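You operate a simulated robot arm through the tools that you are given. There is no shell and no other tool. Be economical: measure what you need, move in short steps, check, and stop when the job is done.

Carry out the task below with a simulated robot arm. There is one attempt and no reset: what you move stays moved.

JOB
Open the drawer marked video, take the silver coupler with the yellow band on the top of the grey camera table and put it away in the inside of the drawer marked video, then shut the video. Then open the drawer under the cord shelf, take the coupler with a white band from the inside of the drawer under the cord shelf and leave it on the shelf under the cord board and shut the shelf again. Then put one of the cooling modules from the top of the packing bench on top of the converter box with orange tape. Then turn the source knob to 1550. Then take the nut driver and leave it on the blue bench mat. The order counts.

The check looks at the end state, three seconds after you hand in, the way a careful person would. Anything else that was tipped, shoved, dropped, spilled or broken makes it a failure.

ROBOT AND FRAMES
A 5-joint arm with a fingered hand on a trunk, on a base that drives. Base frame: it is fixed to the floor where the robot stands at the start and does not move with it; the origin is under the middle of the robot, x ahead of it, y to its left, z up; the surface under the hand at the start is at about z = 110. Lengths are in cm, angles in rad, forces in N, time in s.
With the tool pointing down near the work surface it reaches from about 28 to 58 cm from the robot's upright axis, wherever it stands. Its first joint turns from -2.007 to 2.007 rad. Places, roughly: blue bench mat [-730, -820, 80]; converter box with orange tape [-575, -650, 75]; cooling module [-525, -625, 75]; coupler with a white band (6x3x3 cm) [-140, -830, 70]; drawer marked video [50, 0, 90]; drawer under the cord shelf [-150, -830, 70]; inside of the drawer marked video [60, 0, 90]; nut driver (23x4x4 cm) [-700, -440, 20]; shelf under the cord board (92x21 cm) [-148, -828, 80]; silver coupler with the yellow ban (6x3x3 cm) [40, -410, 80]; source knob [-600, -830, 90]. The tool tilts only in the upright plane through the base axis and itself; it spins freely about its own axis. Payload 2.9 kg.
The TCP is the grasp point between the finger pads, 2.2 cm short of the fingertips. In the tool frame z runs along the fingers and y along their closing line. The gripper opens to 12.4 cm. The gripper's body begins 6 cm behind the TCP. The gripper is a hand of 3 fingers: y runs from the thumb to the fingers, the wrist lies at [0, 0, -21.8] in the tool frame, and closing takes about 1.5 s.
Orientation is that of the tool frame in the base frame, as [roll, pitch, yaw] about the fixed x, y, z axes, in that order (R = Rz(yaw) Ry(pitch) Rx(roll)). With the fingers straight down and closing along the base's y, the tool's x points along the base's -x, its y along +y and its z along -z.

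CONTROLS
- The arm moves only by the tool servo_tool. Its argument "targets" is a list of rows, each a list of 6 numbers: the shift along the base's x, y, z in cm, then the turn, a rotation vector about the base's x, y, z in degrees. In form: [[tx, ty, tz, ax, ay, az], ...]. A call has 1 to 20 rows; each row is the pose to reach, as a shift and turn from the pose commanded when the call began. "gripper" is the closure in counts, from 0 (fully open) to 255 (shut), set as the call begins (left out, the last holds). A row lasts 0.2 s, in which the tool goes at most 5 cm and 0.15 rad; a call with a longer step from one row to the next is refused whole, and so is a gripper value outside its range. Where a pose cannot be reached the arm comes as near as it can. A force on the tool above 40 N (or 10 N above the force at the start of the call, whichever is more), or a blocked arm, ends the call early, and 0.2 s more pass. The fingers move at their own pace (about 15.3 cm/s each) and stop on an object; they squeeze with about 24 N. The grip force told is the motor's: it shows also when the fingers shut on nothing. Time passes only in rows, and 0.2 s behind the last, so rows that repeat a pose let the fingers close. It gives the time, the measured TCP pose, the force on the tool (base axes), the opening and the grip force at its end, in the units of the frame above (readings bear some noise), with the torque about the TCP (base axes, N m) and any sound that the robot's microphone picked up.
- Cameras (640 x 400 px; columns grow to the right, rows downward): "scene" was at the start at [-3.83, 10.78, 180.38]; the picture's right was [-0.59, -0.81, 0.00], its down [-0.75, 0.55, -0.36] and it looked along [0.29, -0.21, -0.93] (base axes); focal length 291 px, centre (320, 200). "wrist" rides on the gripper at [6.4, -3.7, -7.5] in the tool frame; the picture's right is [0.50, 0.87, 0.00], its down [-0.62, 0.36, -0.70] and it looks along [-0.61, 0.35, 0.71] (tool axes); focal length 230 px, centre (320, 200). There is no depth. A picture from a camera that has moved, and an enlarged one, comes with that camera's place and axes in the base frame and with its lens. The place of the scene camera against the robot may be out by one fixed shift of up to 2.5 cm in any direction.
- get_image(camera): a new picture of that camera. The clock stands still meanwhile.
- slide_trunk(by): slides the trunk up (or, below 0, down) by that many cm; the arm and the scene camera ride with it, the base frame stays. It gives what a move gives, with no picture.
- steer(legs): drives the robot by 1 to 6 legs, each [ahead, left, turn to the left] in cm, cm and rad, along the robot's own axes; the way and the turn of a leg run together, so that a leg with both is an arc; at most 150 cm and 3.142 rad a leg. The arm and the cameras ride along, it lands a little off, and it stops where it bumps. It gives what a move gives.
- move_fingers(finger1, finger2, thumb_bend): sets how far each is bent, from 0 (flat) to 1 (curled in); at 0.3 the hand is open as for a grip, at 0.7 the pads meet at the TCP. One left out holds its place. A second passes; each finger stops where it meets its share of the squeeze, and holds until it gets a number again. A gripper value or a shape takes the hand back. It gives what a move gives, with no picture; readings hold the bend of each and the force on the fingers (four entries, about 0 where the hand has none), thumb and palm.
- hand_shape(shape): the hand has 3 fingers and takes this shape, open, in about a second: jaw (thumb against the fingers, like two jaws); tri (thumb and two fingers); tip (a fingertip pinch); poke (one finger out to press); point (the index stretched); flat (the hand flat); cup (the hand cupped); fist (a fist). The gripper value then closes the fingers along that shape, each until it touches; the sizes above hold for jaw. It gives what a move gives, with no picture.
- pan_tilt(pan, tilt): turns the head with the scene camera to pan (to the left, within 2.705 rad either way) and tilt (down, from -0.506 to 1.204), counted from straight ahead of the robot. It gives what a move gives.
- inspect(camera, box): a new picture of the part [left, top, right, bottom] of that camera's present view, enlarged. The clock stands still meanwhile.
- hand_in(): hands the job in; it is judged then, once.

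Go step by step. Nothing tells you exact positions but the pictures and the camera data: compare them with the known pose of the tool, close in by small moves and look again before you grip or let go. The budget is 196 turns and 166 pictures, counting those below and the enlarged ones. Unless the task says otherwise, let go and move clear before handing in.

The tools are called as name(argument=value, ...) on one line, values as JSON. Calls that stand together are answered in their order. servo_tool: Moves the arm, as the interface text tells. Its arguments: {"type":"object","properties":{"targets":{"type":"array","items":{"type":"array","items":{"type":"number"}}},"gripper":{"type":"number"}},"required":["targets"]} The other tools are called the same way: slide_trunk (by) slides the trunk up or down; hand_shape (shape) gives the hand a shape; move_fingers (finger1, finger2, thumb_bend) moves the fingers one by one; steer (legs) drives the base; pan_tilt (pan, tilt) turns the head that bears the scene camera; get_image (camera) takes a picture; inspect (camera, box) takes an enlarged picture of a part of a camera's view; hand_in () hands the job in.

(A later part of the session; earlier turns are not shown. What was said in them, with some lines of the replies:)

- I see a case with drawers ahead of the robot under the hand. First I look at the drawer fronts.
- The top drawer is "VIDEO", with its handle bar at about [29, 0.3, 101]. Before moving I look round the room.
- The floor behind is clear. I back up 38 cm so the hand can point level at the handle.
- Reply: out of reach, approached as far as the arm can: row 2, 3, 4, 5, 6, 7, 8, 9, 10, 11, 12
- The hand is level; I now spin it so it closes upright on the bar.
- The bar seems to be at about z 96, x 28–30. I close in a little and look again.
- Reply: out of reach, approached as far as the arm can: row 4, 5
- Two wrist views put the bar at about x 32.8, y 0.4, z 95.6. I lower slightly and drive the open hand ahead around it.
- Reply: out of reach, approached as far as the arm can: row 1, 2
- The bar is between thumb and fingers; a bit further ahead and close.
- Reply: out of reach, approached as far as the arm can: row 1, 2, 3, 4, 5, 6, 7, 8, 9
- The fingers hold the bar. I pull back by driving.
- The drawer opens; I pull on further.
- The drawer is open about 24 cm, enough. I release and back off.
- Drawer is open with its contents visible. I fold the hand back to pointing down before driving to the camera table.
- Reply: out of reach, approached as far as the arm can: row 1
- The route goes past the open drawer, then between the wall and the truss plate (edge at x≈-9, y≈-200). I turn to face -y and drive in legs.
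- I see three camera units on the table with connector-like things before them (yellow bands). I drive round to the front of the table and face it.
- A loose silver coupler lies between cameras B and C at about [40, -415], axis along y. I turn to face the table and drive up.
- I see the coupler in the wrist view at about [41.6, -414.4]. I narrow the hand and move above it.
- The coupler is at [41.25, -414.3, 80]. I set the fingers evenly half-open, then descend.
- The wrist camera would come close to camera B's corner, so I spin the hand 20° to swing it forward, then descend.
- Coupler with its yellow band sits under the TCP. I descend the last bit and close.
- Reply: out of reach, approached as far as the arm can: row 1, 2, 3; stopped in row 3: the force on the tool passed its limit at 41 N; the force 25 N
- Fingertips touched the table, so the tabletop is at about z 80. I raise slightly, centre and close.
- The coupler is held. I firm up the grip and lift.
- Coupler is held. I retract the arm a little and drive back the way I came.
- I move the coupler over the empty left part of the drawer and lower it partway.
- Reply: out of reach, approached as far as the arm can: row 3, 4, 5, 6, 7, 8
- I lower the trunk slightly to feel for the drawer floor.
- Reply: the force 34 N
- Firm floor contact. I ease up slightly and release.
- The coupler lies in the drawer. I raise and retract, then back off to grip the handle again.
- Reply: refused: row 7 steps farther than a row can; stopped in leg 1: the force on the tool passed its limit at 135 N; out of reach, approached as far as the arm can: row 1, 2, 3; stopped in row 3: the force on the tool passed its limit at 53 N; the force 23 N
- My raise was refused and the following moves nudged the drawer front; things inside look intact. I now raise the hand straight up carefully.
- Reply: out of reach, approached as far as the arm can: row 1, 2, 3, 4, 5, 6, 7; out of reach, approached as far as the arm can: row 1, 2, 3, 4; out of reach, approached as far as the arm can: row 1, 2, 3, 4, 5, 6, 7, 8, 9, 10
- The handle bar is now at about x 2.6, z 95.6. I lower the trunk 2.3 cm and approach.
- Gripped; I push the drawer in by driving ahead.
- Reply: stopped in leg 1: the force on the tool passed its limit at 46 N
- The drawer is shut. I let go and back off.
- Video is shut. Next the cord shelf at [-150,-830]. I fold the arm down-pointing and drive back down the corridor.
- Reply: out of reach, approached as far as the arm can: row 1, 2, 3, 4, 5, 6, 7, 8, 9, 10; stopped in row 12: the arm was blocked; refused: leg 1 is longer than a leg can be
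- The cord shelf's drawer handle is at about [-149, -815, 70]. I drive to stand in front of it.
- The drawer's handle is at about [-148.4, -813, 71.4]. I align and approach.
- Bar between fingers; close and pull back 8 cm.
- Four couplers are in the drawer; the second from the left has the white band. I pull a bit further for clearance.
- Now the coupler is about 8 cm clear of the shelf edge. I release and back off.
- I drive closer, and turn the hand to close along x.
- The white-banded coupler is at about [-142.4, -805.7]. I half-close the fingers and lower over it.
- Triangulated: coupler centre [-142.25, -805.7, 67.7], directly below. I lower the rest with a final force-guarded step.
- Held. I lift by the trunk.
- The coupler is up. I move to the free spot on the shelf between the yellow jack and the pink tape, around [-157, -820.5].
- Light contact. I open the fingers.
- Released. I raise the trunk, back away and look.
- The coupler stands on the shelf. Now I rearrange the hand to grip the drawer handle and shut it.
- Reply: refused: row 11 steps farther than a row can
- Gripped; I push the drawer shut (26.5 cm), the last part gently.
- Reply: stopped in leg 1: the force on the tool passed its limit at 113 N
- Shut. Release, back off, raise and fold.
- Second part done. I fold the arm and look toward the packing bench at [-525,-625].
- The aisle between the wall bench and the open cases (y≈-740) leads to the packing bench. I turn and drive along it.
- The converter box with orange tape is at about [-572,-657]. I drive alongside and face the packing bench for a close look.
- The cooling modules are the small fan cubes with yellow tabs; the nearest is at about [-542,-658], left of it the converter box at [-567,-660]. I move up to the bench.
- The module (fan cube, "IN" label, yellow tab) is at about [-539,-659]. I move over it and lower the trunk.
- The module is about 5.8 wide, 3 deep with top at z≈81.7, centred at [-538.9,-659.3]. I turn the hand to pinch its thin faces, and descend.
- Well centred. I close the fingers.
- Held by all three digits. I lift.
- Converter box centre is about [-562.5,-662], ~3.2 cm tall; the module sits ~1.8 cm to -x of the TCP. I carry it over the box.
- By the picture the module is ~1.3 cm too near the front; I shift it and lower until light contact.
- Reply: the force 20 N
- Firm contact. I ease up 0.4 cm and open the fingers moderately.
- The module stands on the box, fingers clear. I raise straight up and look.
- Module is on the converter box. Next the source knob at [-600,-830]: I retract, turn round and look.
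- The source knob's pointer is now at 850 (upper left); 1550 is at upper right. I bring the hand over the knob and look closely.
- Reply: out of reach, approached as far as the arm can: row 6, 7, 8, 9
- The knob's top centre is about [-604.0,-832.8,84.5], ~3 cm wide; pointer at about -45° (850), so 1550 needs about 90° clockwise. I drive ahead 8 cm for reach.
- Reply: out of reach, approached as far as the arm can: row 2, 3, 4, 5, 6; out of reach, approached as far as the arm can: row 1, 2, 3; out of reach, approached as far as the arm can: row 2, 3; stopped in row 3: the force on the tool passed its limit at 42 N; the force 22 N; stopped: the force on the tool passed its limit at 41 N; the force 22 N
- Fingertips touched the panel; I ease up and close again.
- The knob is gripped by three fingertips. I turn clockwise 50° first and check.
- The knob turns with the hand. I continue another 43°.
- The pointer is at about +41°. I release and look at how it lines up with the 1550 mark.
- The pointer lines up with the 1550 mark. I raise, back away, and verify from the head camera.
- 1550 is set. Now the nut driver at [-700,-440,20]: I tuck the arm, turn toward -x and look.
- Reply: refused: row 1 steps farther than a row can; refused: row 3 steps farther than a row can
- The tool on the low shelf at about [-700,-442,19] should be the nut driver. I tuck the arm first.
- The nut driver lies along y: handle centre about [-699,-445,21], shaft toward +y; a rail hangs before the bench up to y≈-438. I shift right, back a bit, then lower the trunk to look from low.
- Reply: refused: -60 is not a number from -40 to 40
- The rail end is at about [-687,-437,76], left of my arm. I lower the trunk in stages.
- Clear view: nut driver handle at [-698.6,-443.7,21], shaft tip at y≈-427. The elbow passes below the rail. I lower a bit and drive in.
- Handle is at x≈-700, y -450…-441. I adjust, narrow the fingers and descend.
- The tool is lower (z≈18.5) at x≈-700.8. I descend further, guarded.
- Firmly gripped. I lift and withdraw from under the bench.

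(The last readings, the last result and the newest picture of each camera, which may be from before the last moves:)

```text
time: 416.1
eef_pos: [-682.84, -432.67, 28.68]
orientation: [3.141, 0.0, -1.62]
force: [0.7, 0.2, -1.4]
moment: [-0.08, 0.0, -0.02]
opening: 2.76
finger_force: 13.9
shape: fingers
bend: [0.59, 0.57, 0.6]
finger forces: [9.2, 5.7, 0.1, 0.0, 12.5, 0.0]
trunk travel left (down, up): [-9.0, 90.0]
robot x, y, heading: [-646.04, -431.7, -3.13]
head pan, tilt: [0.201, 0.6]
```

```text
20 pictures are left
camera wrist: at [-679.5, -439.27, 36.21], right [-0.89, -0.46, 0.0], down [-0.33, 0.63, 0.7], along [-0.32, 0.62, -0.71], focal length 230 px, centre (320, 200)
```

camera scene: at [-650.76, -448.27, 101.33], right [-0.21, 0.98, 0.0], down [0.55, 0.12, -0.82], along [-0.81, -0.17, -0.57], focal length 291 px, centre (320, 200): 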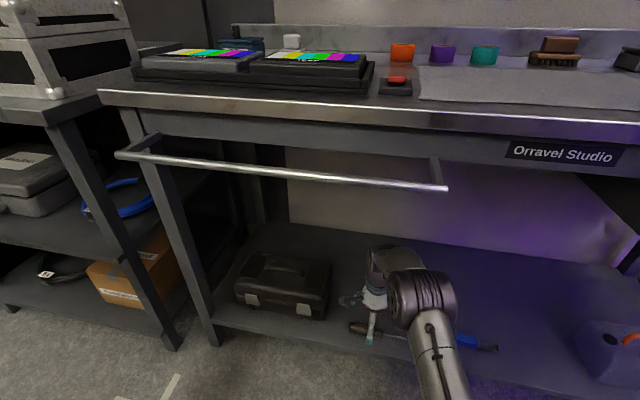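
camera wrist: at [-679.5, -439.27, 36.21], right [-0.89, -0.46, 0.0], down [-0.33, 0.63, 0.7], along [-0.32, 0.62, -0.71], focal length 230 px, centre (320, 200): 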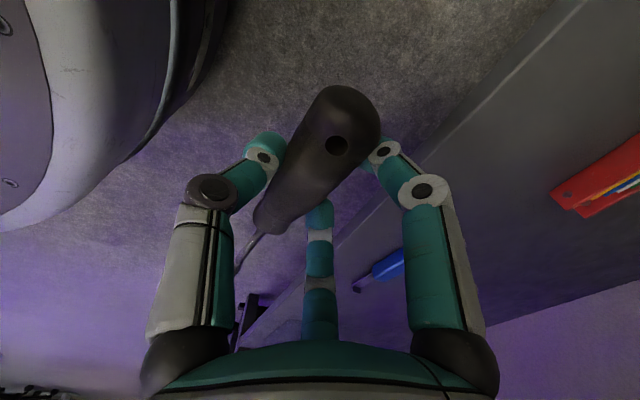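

Nut driver is held. I back out, raise the trunk, then drive to the blue mat.

steer(legs=[[-18, 0, 0]])

slide_trunk(by=40)

slide_trunk(by=40)

steer(legs=[[0, 0, 1.56], [145, -7, 0], [145, 0, 0], [20, 0, 0]])

pan_tilt(pan=-0.6, tilt=0.7)

get_image(camera="scene")

```text
time: 417.6
eef_pos: [-664.85, -432.54, 28.69]
orientation: [-3.14, -0.001, -1.621]
force: [0.3, -0.6, -0.7]
moment: [-0.12, 0.01, 0.0]
opening: 2.73
finger_force: 13.7
shape: fingers
bend: [0.59, 0.57, 0.6]
finger forces: [9.1, 5.7, 0.0, 0.0, 12.6, 0.0]
trunk travel left (down, up): [-9.0, 90.0]
robot x, y, heading: [-627.48, -431.3, -3.13]
head pan, tilt: [0.201, 0.6]
```

```text
time: 421.4
eef_pos: [-664.87, -432.5, 68.59]
orientation: [-3.141, -0.001, -1.621]
force: [0.3, 0.3, -1.6]
moment: [-0.07, 0.03, 0.02]
opening: 2.75
finger_force: 14.0
shape: fingers
bend: [0.59, 0.57, 0.6]
finger forces: [9.3, 5.7, 0.0, 0.0, 12.5, 0.0]
trunk travel left (down, up): [-49.0, 50.0]
robot x, y, heading: [-627.91, -431.48, -3.135]
head pan, tilt: [0.201, 0.6]
```

```text
time: 425.3
eef_pos: [-664.94, -432.58, 108.71]
orientation: [-3.141, -0.001, -1.621]
force: [0.1, -0.3, -0.5]
moment: [-0.06, 0.02, 0.01]
opening: 2.75
finger_force: 13.8
shape: fingers
bend: [0.59, 0.57, 0.6]
finger forces: [9.5, 5.7, 0.0, 0.0, 12.6, 0.0]
trunk travel left (down, up): [-89.0, 10.0]
robot x, y, heading: [-627.82, -431.68, -3.134]
head pan, tilt: [0.201, 0.6]
```

```text
time: 444.2
eef_pos: [-633.65, -775.6, 108.64]
orientation: [3.14, -0.001, -0.053]
force: [0.5, -0.3, -1.2]
moment: [-0.03, -0.08, 0.01]
opening: 2.71
finger_force: 14.2
shape: fingers
bend: [0.59, 0.57, 0.6]
finger forces: [10.4, 5.8, 0.0, 0.0, 12.4, 0.0]
trunk travel left (down, up): [-89.0, 10.0]
robot x, y, heading: [-634.31, -738.46, -1.568]
head pan, tilt: [0.201, 0.6]
```

```text
time: 445.3
eef_pos: [-633.45, -775.48, 108.56]
orientation: [-3.14, 0.0, -0.054]
force: [-0.9, -1.2, -0.9]
moment: [0.03, -0.08, -0.01]
opening: 2.72
finger_force: 14.9
shape: fingers
bend: [0.59, 0.57, 0.6]
finger forces: [10.4, 5.8, 0.1, 0.0, 12.3, 0.0]
trunk travel left (down, up): [-89.0, 10.0]
robot x, y, heading: [-634.81, -738.96, -1.569]
head pan, tilt: [-0.6, 0.7]
```

```text
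19 pictures are left
camera scene: at [-627.1, -739.99, 180.47], right [-0.83, 0.56, 0.0], down [0.36, 0.53, -0.76], along [-0.43, -0.63, -0.64], focal length 291 px, centre (320, 200)
```

scene: 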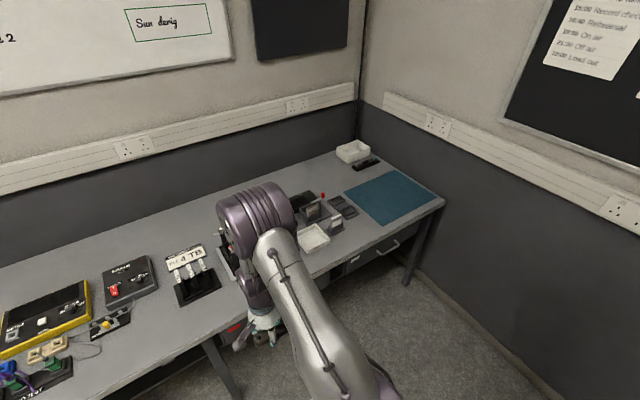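

Mat spans about x -707…-746, y -803…-834. I go to stand before it.

steer(legs=[[0, -80, 0], [27, 0, 0]])

servo_tool(targets=[[-2, -3.5, 0, 0, 0, 0], [-3.5, -7, 0, 0, 0, 0], [-5, -10.5, 0, 0, 0, 0], [-5.5, -14, 0, 0, 0, 0], [-5.5, -15.5, 0, 0, 0, 0], [-5.5, -15.5, 0, 0, 0, 0]])

pan_tilt(pan=0, tilt=0.95)

get_image(camera="scene")

get_image(camera="wrist")

```text
time: 451.1
eef_pos: [-712.68, -803.44, 108.67]
orientation: [-3.141, 0.002, -0.045]
force: [-0.3, -0.7, 0.3]
moment: [-0.01, -0.1, 0.0]
opening: 2.7
finger_force: 14.5
shape: fingers
bend: [0.59, 0.58, 0.6]
finger forces: [10.7, 5.8, 0.0, 0.0, 12.3, 0.1]
trunk travel left (down, up): [-89.0, 10.0]
robot x, y, heading: [-714.27, -766.45, -1.55]
head pan, tilt: [-0.6, 0.7]
```

```text
time: 452.5
eef_pos: [-718.23, -818.94, 108.82]
orientation: [-3.141, 0.0, -0.045]
force: [0.4, -0.7, -0.1]
moment: [0.01, -0.08, 0.03]
opening: 2.68
finger_force: 15.1
shape: fingers
bend: [0.59, 0.58, 0.6]
finger forces: [11.2, 6.0, 0.0, 0.0, 12.8, 0.0]
trunk travel left (down, up): [-89.0, 10.0]
robot x, y, heading: [-714.21, -766.53, -1.558]
head pan, tilt: [-0.6, 0.7]
```

```text
time: 453.5
eef_pos: [-718.14, -819.16, 108.84]
orientation: [-3.14, -0.001, -0.046]
force: [-0.2, -0.3, -1.4]
moment: [-0.02, -0.1, 0.0]
opening: 2.67
finger_force: 14.9
shape: fingers
bend: [0.59, 0.58, 0.6]
finger forces: [11.4, 6.0, 0.1, 0.0, 12.7, 0.0]
trunk travel left (down, up): [-89.0, 10.0]
robot x, y, heading: [-714.4, -766.16, -1.558]
head pan, tilt: [0.0, 0.949]
```

```text
18 pictures are left
camera scene: at [-701.89, -767.98, 178.5], right [-1.0, -0.01, 0.0], down [-0.01, 0.81, -0.58], along [0.01, -0.58, -0.81], focal length 291 px, centre (320, 200)
```

scene: 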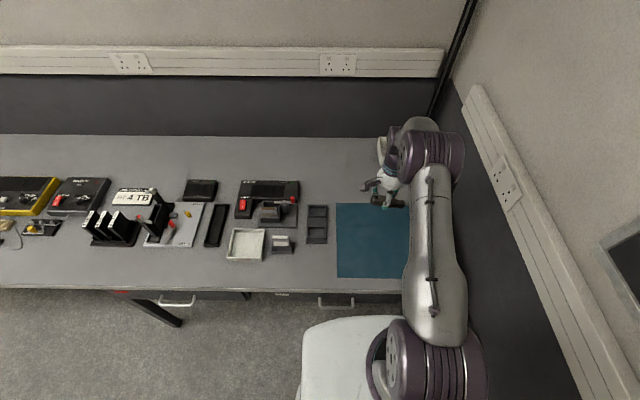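

```text
17 pictures are left
camera wrist: at [-711.61, -815.67, 116.43], right [0.46, -0.89, 0.0], down [-0.63, -0.33, 0.7], along [-0.62, -0.32, -0.71], focal length 230 px, centre (320, 200)
```

wrist: 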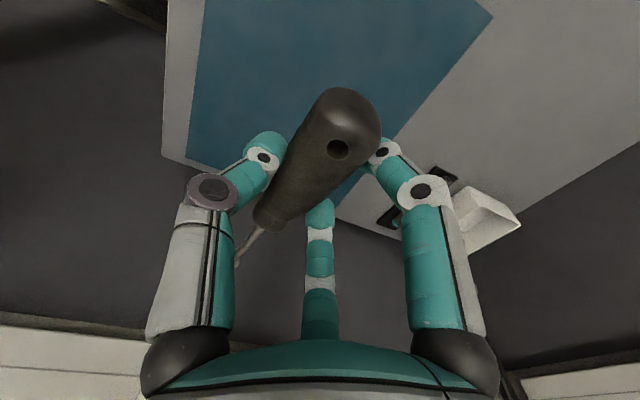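

Over the mat. I lower with the trunk, then guarded steps.

slide_trunk(by=-20)

get_image(camera="wrist")

servo_tool(targets=[[0, 0, -0.5, 0, 0, 0], [0, 0, -1, 0, 0, 0], [0, 0, -1.5, 0, 0, 0], [0, 0, -2, 0, 0, 0], [0, 0, -2.5, 0, 0, 0], [0, 0, -3, 0, 0, 0], [0, 0, -3, 0, 0, 0]])

```text
time: 455.7
eef_pos: [-718.28, -819.07, 88.86]
orientation: [-3.138, -0.001, -0.046]
force: [0.4, 0.0, -1.1]
moment: [-0.01, -0.16, 0.0]
opening: 2.7
finger_force: 14.7
shape: fingers
bend: [0.59, 0.58, 0.6]
finger forces: [11.5, 6.0, 0.1, 0.1, 12.7, 0.1]
trunk travel left (down, up): [-69.0, 30.0]
robot x, y, heading: [-713.99, -766.52, -1.557]
head pan, tilt: [0.0, 0.949]
```

```text
16 pictures are left
camera wrist: at [-711.61, -815.66, 96.43], right [0.46, -0.89, 0.0], down [-0.63, -0.33, 0.7], along [-0.62, -0.32, -0.71], focal length 230 px, centre (320, 200)
```

wrist: 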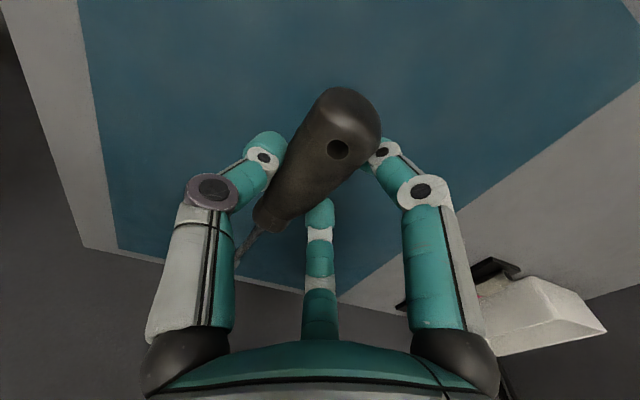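

```text
time: 457.3
eef_pos: [-718.16, -818.99, 85.91]
orientation: [-3.14, -0.001, -0.046]
force: [-0.7, 0.3, -1.5]
moment: [0.0, -0.05, 0.02]
opening: 2.65
finger_force: 15.3
shape: fingers
bend: [0.59, 0.58, 0.6]
finger forces: [11.1, 6.7, 0.0, 0.0, 12.8, 0.0]
trunk travel left (down, up): [-69.0, 30.0]
robot x, y, heading: [-714.11, -766.54, -1.555]
head pan, tilt: [0.0, 0.949]
```

servo_tool(targets=[[0.8, 0, -0.4, 0, 0, 0], [1.5, 0, -0.8, 0, 0, 0], [1.5, 0, -1.2, 0, 0, 0], [1.5, 0, -1.6, 0, 0, 0], [1.5, 0, -2, 0, 0, 0], [1.5, 0, -2, 0, 0, 0]])

```text
time: 458.7
eef_pos: [-716.56, -819.14, 83.9]
orientation: [3.141, 0.0, -0.045]
force: [0.4, -0.4, 2.2]
moment: [0.01, 0.34, 0.04]
opening: 2.72
finger_force: 18.5
shape: fingers
bend: [0.6, 0.58, 0.6]
finger forces: [11.8, 10.9, 0.0, 0.1, 14.1, 0.0]
trunk travel left (down, up): [-69.0, 30.0]
robot x, y, heading: [-713.9, -766.72, -1.557]
head pan, tilt: [0.0, 0.949]
```

servo_tool(targets=[[0, 0, -0.3, 0, 0, 0], [0, 0, -0.6, 0, 0, 0], [0, 0, -0.6, 0, 0, 0]])

get_image(camera="wrist")

```text
time: 459.5
eef_pos: [-716.61, -818.98, 83.57]
orientation: [3.136, -0.001, -0.045]
force: [3.9, -3.8, 22.2]
moment: [-0.06, 0.14, 0.13]
opening: 2.69
finger_force: 20.5
shape: fingers
bend: [0.6, 0.57, 0.6]
finger forces: [12.4, 14.8, 0.2, 0.0, 14.0, 0.0]
trunk travel left (down, up): [-69.0, 30.0]
robot x, y, heading: [-713.92, -766.48, -1.556]
head pan, tilt: [0.0, 0.949]
```

```text
15 pictures are left
camera wrist: at [-710.04, -815.58, 91.05], right [0.46, -0.89, 0.0], down [-0.63, -0.32, 0.7], along [-0.62, -0.33, -0.71], focal length 230 px, centre (320, 200)
```

wrist: 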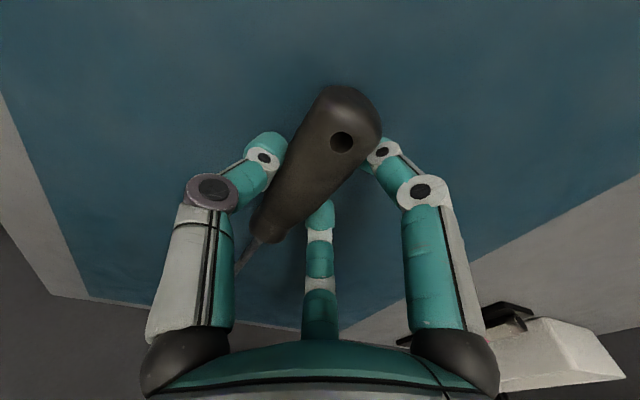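

Full contact. I ease up slightly and release.

servo_tool(targets=[[0, 0, 0.4, 0, 0, 0], [0, 0, 0.4, 0, 0, 0]])

move_fingers(finger1=0.42, finger2=0.42, thumb_bend=0.42)

get_image(camera="wrist")

```text
time: 460.1
eef_pos: [-716.62, -819.01, 83.61]
orientation: [-3.139, -0.001, -0.046]
force: [3.7, -1.7, 5.8]
moment: [-0.02, 0.23, 0.1]
opening: 2.73
finger_force: 20.6
shape: fingers
bend: [0.6, 0.57, 0.6]
finger forces: [14.5, 12.2, 0.0, 0.0, 14.9, 0.0]
trunk travel left (down, up): [-69.0, 30.0]
robot x, y, heading: [-713.86, -766.75, -1.556]
head pan, tilt: [0.0, 0.949]
```

```text
time: 461.1
eef_pos: [-716.76, -819.05, 83.63]
orientation: [-3.139, 0.0, -0.045]
force: [-0.5, 0.2, 0.2]
moment: [-0.01, 0.0, 0.0]
opening: 7.11
finger_force: 0.1
shape: fingers
bend: [0.42, 0.42, 0.42]
finger forces: [0.0, 0.1, 0.0, 0.0, 0.0, 0.1]
trunk travel left (down, up): [-69.0, 30.0]
robot x, y, heading: [-713.92, -766.36, -1.557]
head pan, tilt: [0.0, 0.949]
```

```text
14 pictures are left
camera wrist: at [-710.13, -815.68, 91.22], right [0.46, -0.89, 0.0], down [-0.63, -0.33, 0.7], along [-0.62, -0.32, -0.71], focal length 230 px, centre (320, 200)
```

wrist: 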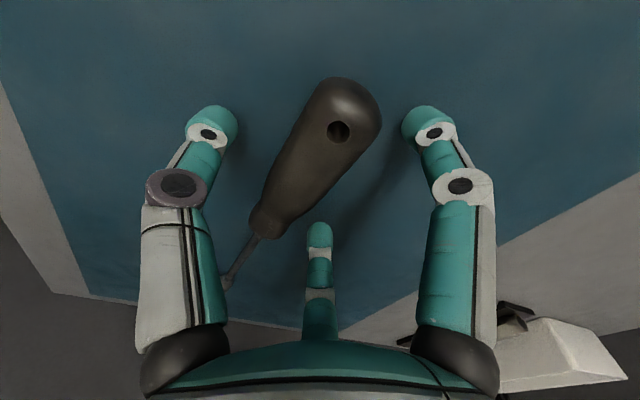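

Released and lying on the mat. I raise the hand, back off and check.

slide_trunk(by=22)

steer(legs=[[-40, 0, 0]])

get_image(camera="scene")

```text
time: 463.4
eef_pos: [-716.74, -819.15, 105.57]
orientation: [-3.14, -0.001, -0.046]
force: [0.2, -0.2, -0.6]
moment: [-0.03, -0.01, 0.01]
opening: 7.12
finger_force: 0.1
shape: fingers
bend: [0.42, 0.42, 0.42]
finger forces: [0.1, 0.0, 0.0, 0.0, 0.0, 0.1]
trunk travel left (down, up): [-91.0, 8.0]
robot x, y, heading: [-714.06, -766.65, -1.558]
head pan, tilt: [0.0, 0.949]
```

```text
time: 465.9
eef_pos: [-717.52, -779.03, 105.63]
orientation: [-3.14, 0.0, -0.056]
force: [0.0, 0.6, -0.8]
moment: [0.01, 0.0, 0.02]
opening: 7.12
finger_force: 0.1
shape: fingers
bend: [0.42, 0.42, 0.42]
finger forces: [0.1, 0.1, 0.0, 0.0, 0.0, 0.1]
trunk travel left (down, up): [-91.0, 8.0]
robot x, y, heading: [-714.23, -725.99, -1.568]
head pan, tilt: [0.0, 0.949]
```

```text
13 pictures are left
camera scene: at [-702.27, -728.03, 180.49], right [-1.0, -0.01, 0.0], down [0.0, 0.81, -0.58], along [0.0, -0.58, -0.81], focal length 291 px, centre (320, 200)
```

scene: 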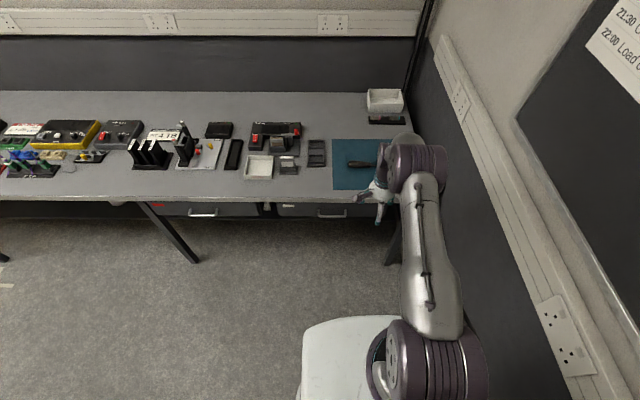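

The nut driver lies on the mat. One last check of the module on the converter box and the knob before handing in.

pan_tilt(pan=2.1, tilt=0.5)

get_image(camera="scene")

inspect(camera="scene", box=[220, 130, 420, 260])

```text
time: 467.9
eef_pos: [-717.52, -779.0, 105.54]
orientation: [-3.138, -0.002, -0.054]
force: [0.0, 0.0, -0.6]
moment: [-0.02, 0.02, 0.01]
opening: 7.14
finger_force: 0.2
shape: fingers
bend: [0.42, 0.42, 0.42]
finger forces: [0.0, 0.1, 0.0, 0.1, 0.0, 0.1]
trunk travel left (down, up): [-91.0, 8.0]
robot x, y, heading: [-714.46, -726.35, -1.569]
head pan, tilt: [2.1, 0.499]
```

```text
12 pictures are left
camera scene: at [-694.48, -716.07, 184.24], right [0.51, -0.86, 0.0], down [-0.41, -0.24, -0.88], along [0.76, 0.45, -0.48], focal length 291 px, centre (320, 200)
```

scene: 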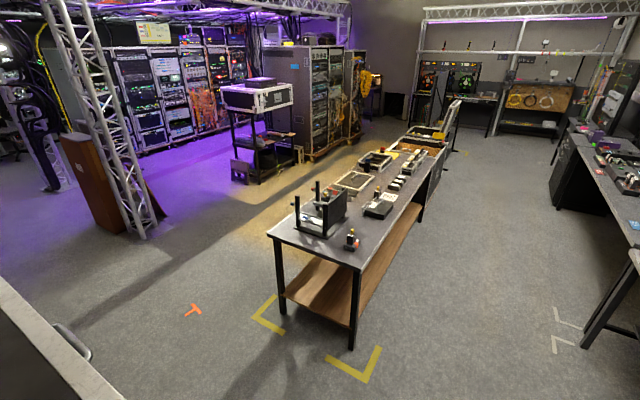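

```text
3.08 times, centred on (320, 195) of scene
camera zoom: at [-694.48, -716.07, 184.24], right [0.51, -0.86, 0.0], down [-0.41, -0.24, -0.88], along [0.76, 0.45, -0.48], focal length 896 px, centre (320, 215)
```

zoom: 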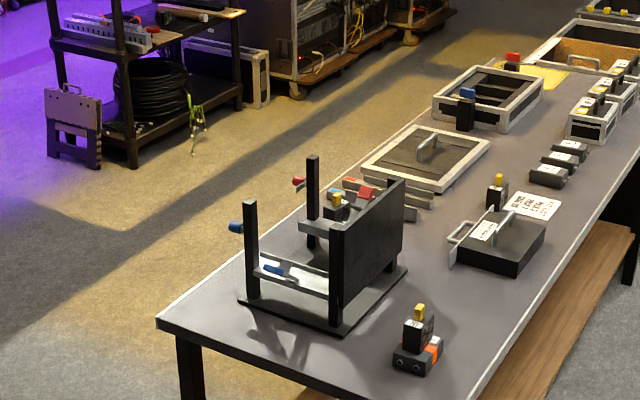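

Everything is in place: the module stands on the converter box, the knob is at 1550, the nut driver is on the mat and both drawers are shut. I hand in.

hand_in()

```text
The job is handed in.
```

I did all five parts in order and handed the job in; I haven't seen the check's result.

- **Video drawer:** the silver coupler with the yellow band is inside and the drawer is shut. While I had it open, the hand knocked the drawer front and pulled the drawer out about 6 cm further. In the next pictures its contents looked unharmed.
- **Cord shelf:** the coupler with the white band is on the shelf and the drawer under it is shut.
- **Cooling module:** one is standing on the converter box with the orange tape.
- **Source knob:** turned from 850 to 1550; the pointer lines up with the 1550 mark to within about 5°. My fingertips pressed on the source unit's panel before I turned the knob, and it looked unmoved afterwards.
- **Nut driver:** lying on the blue bench mat.
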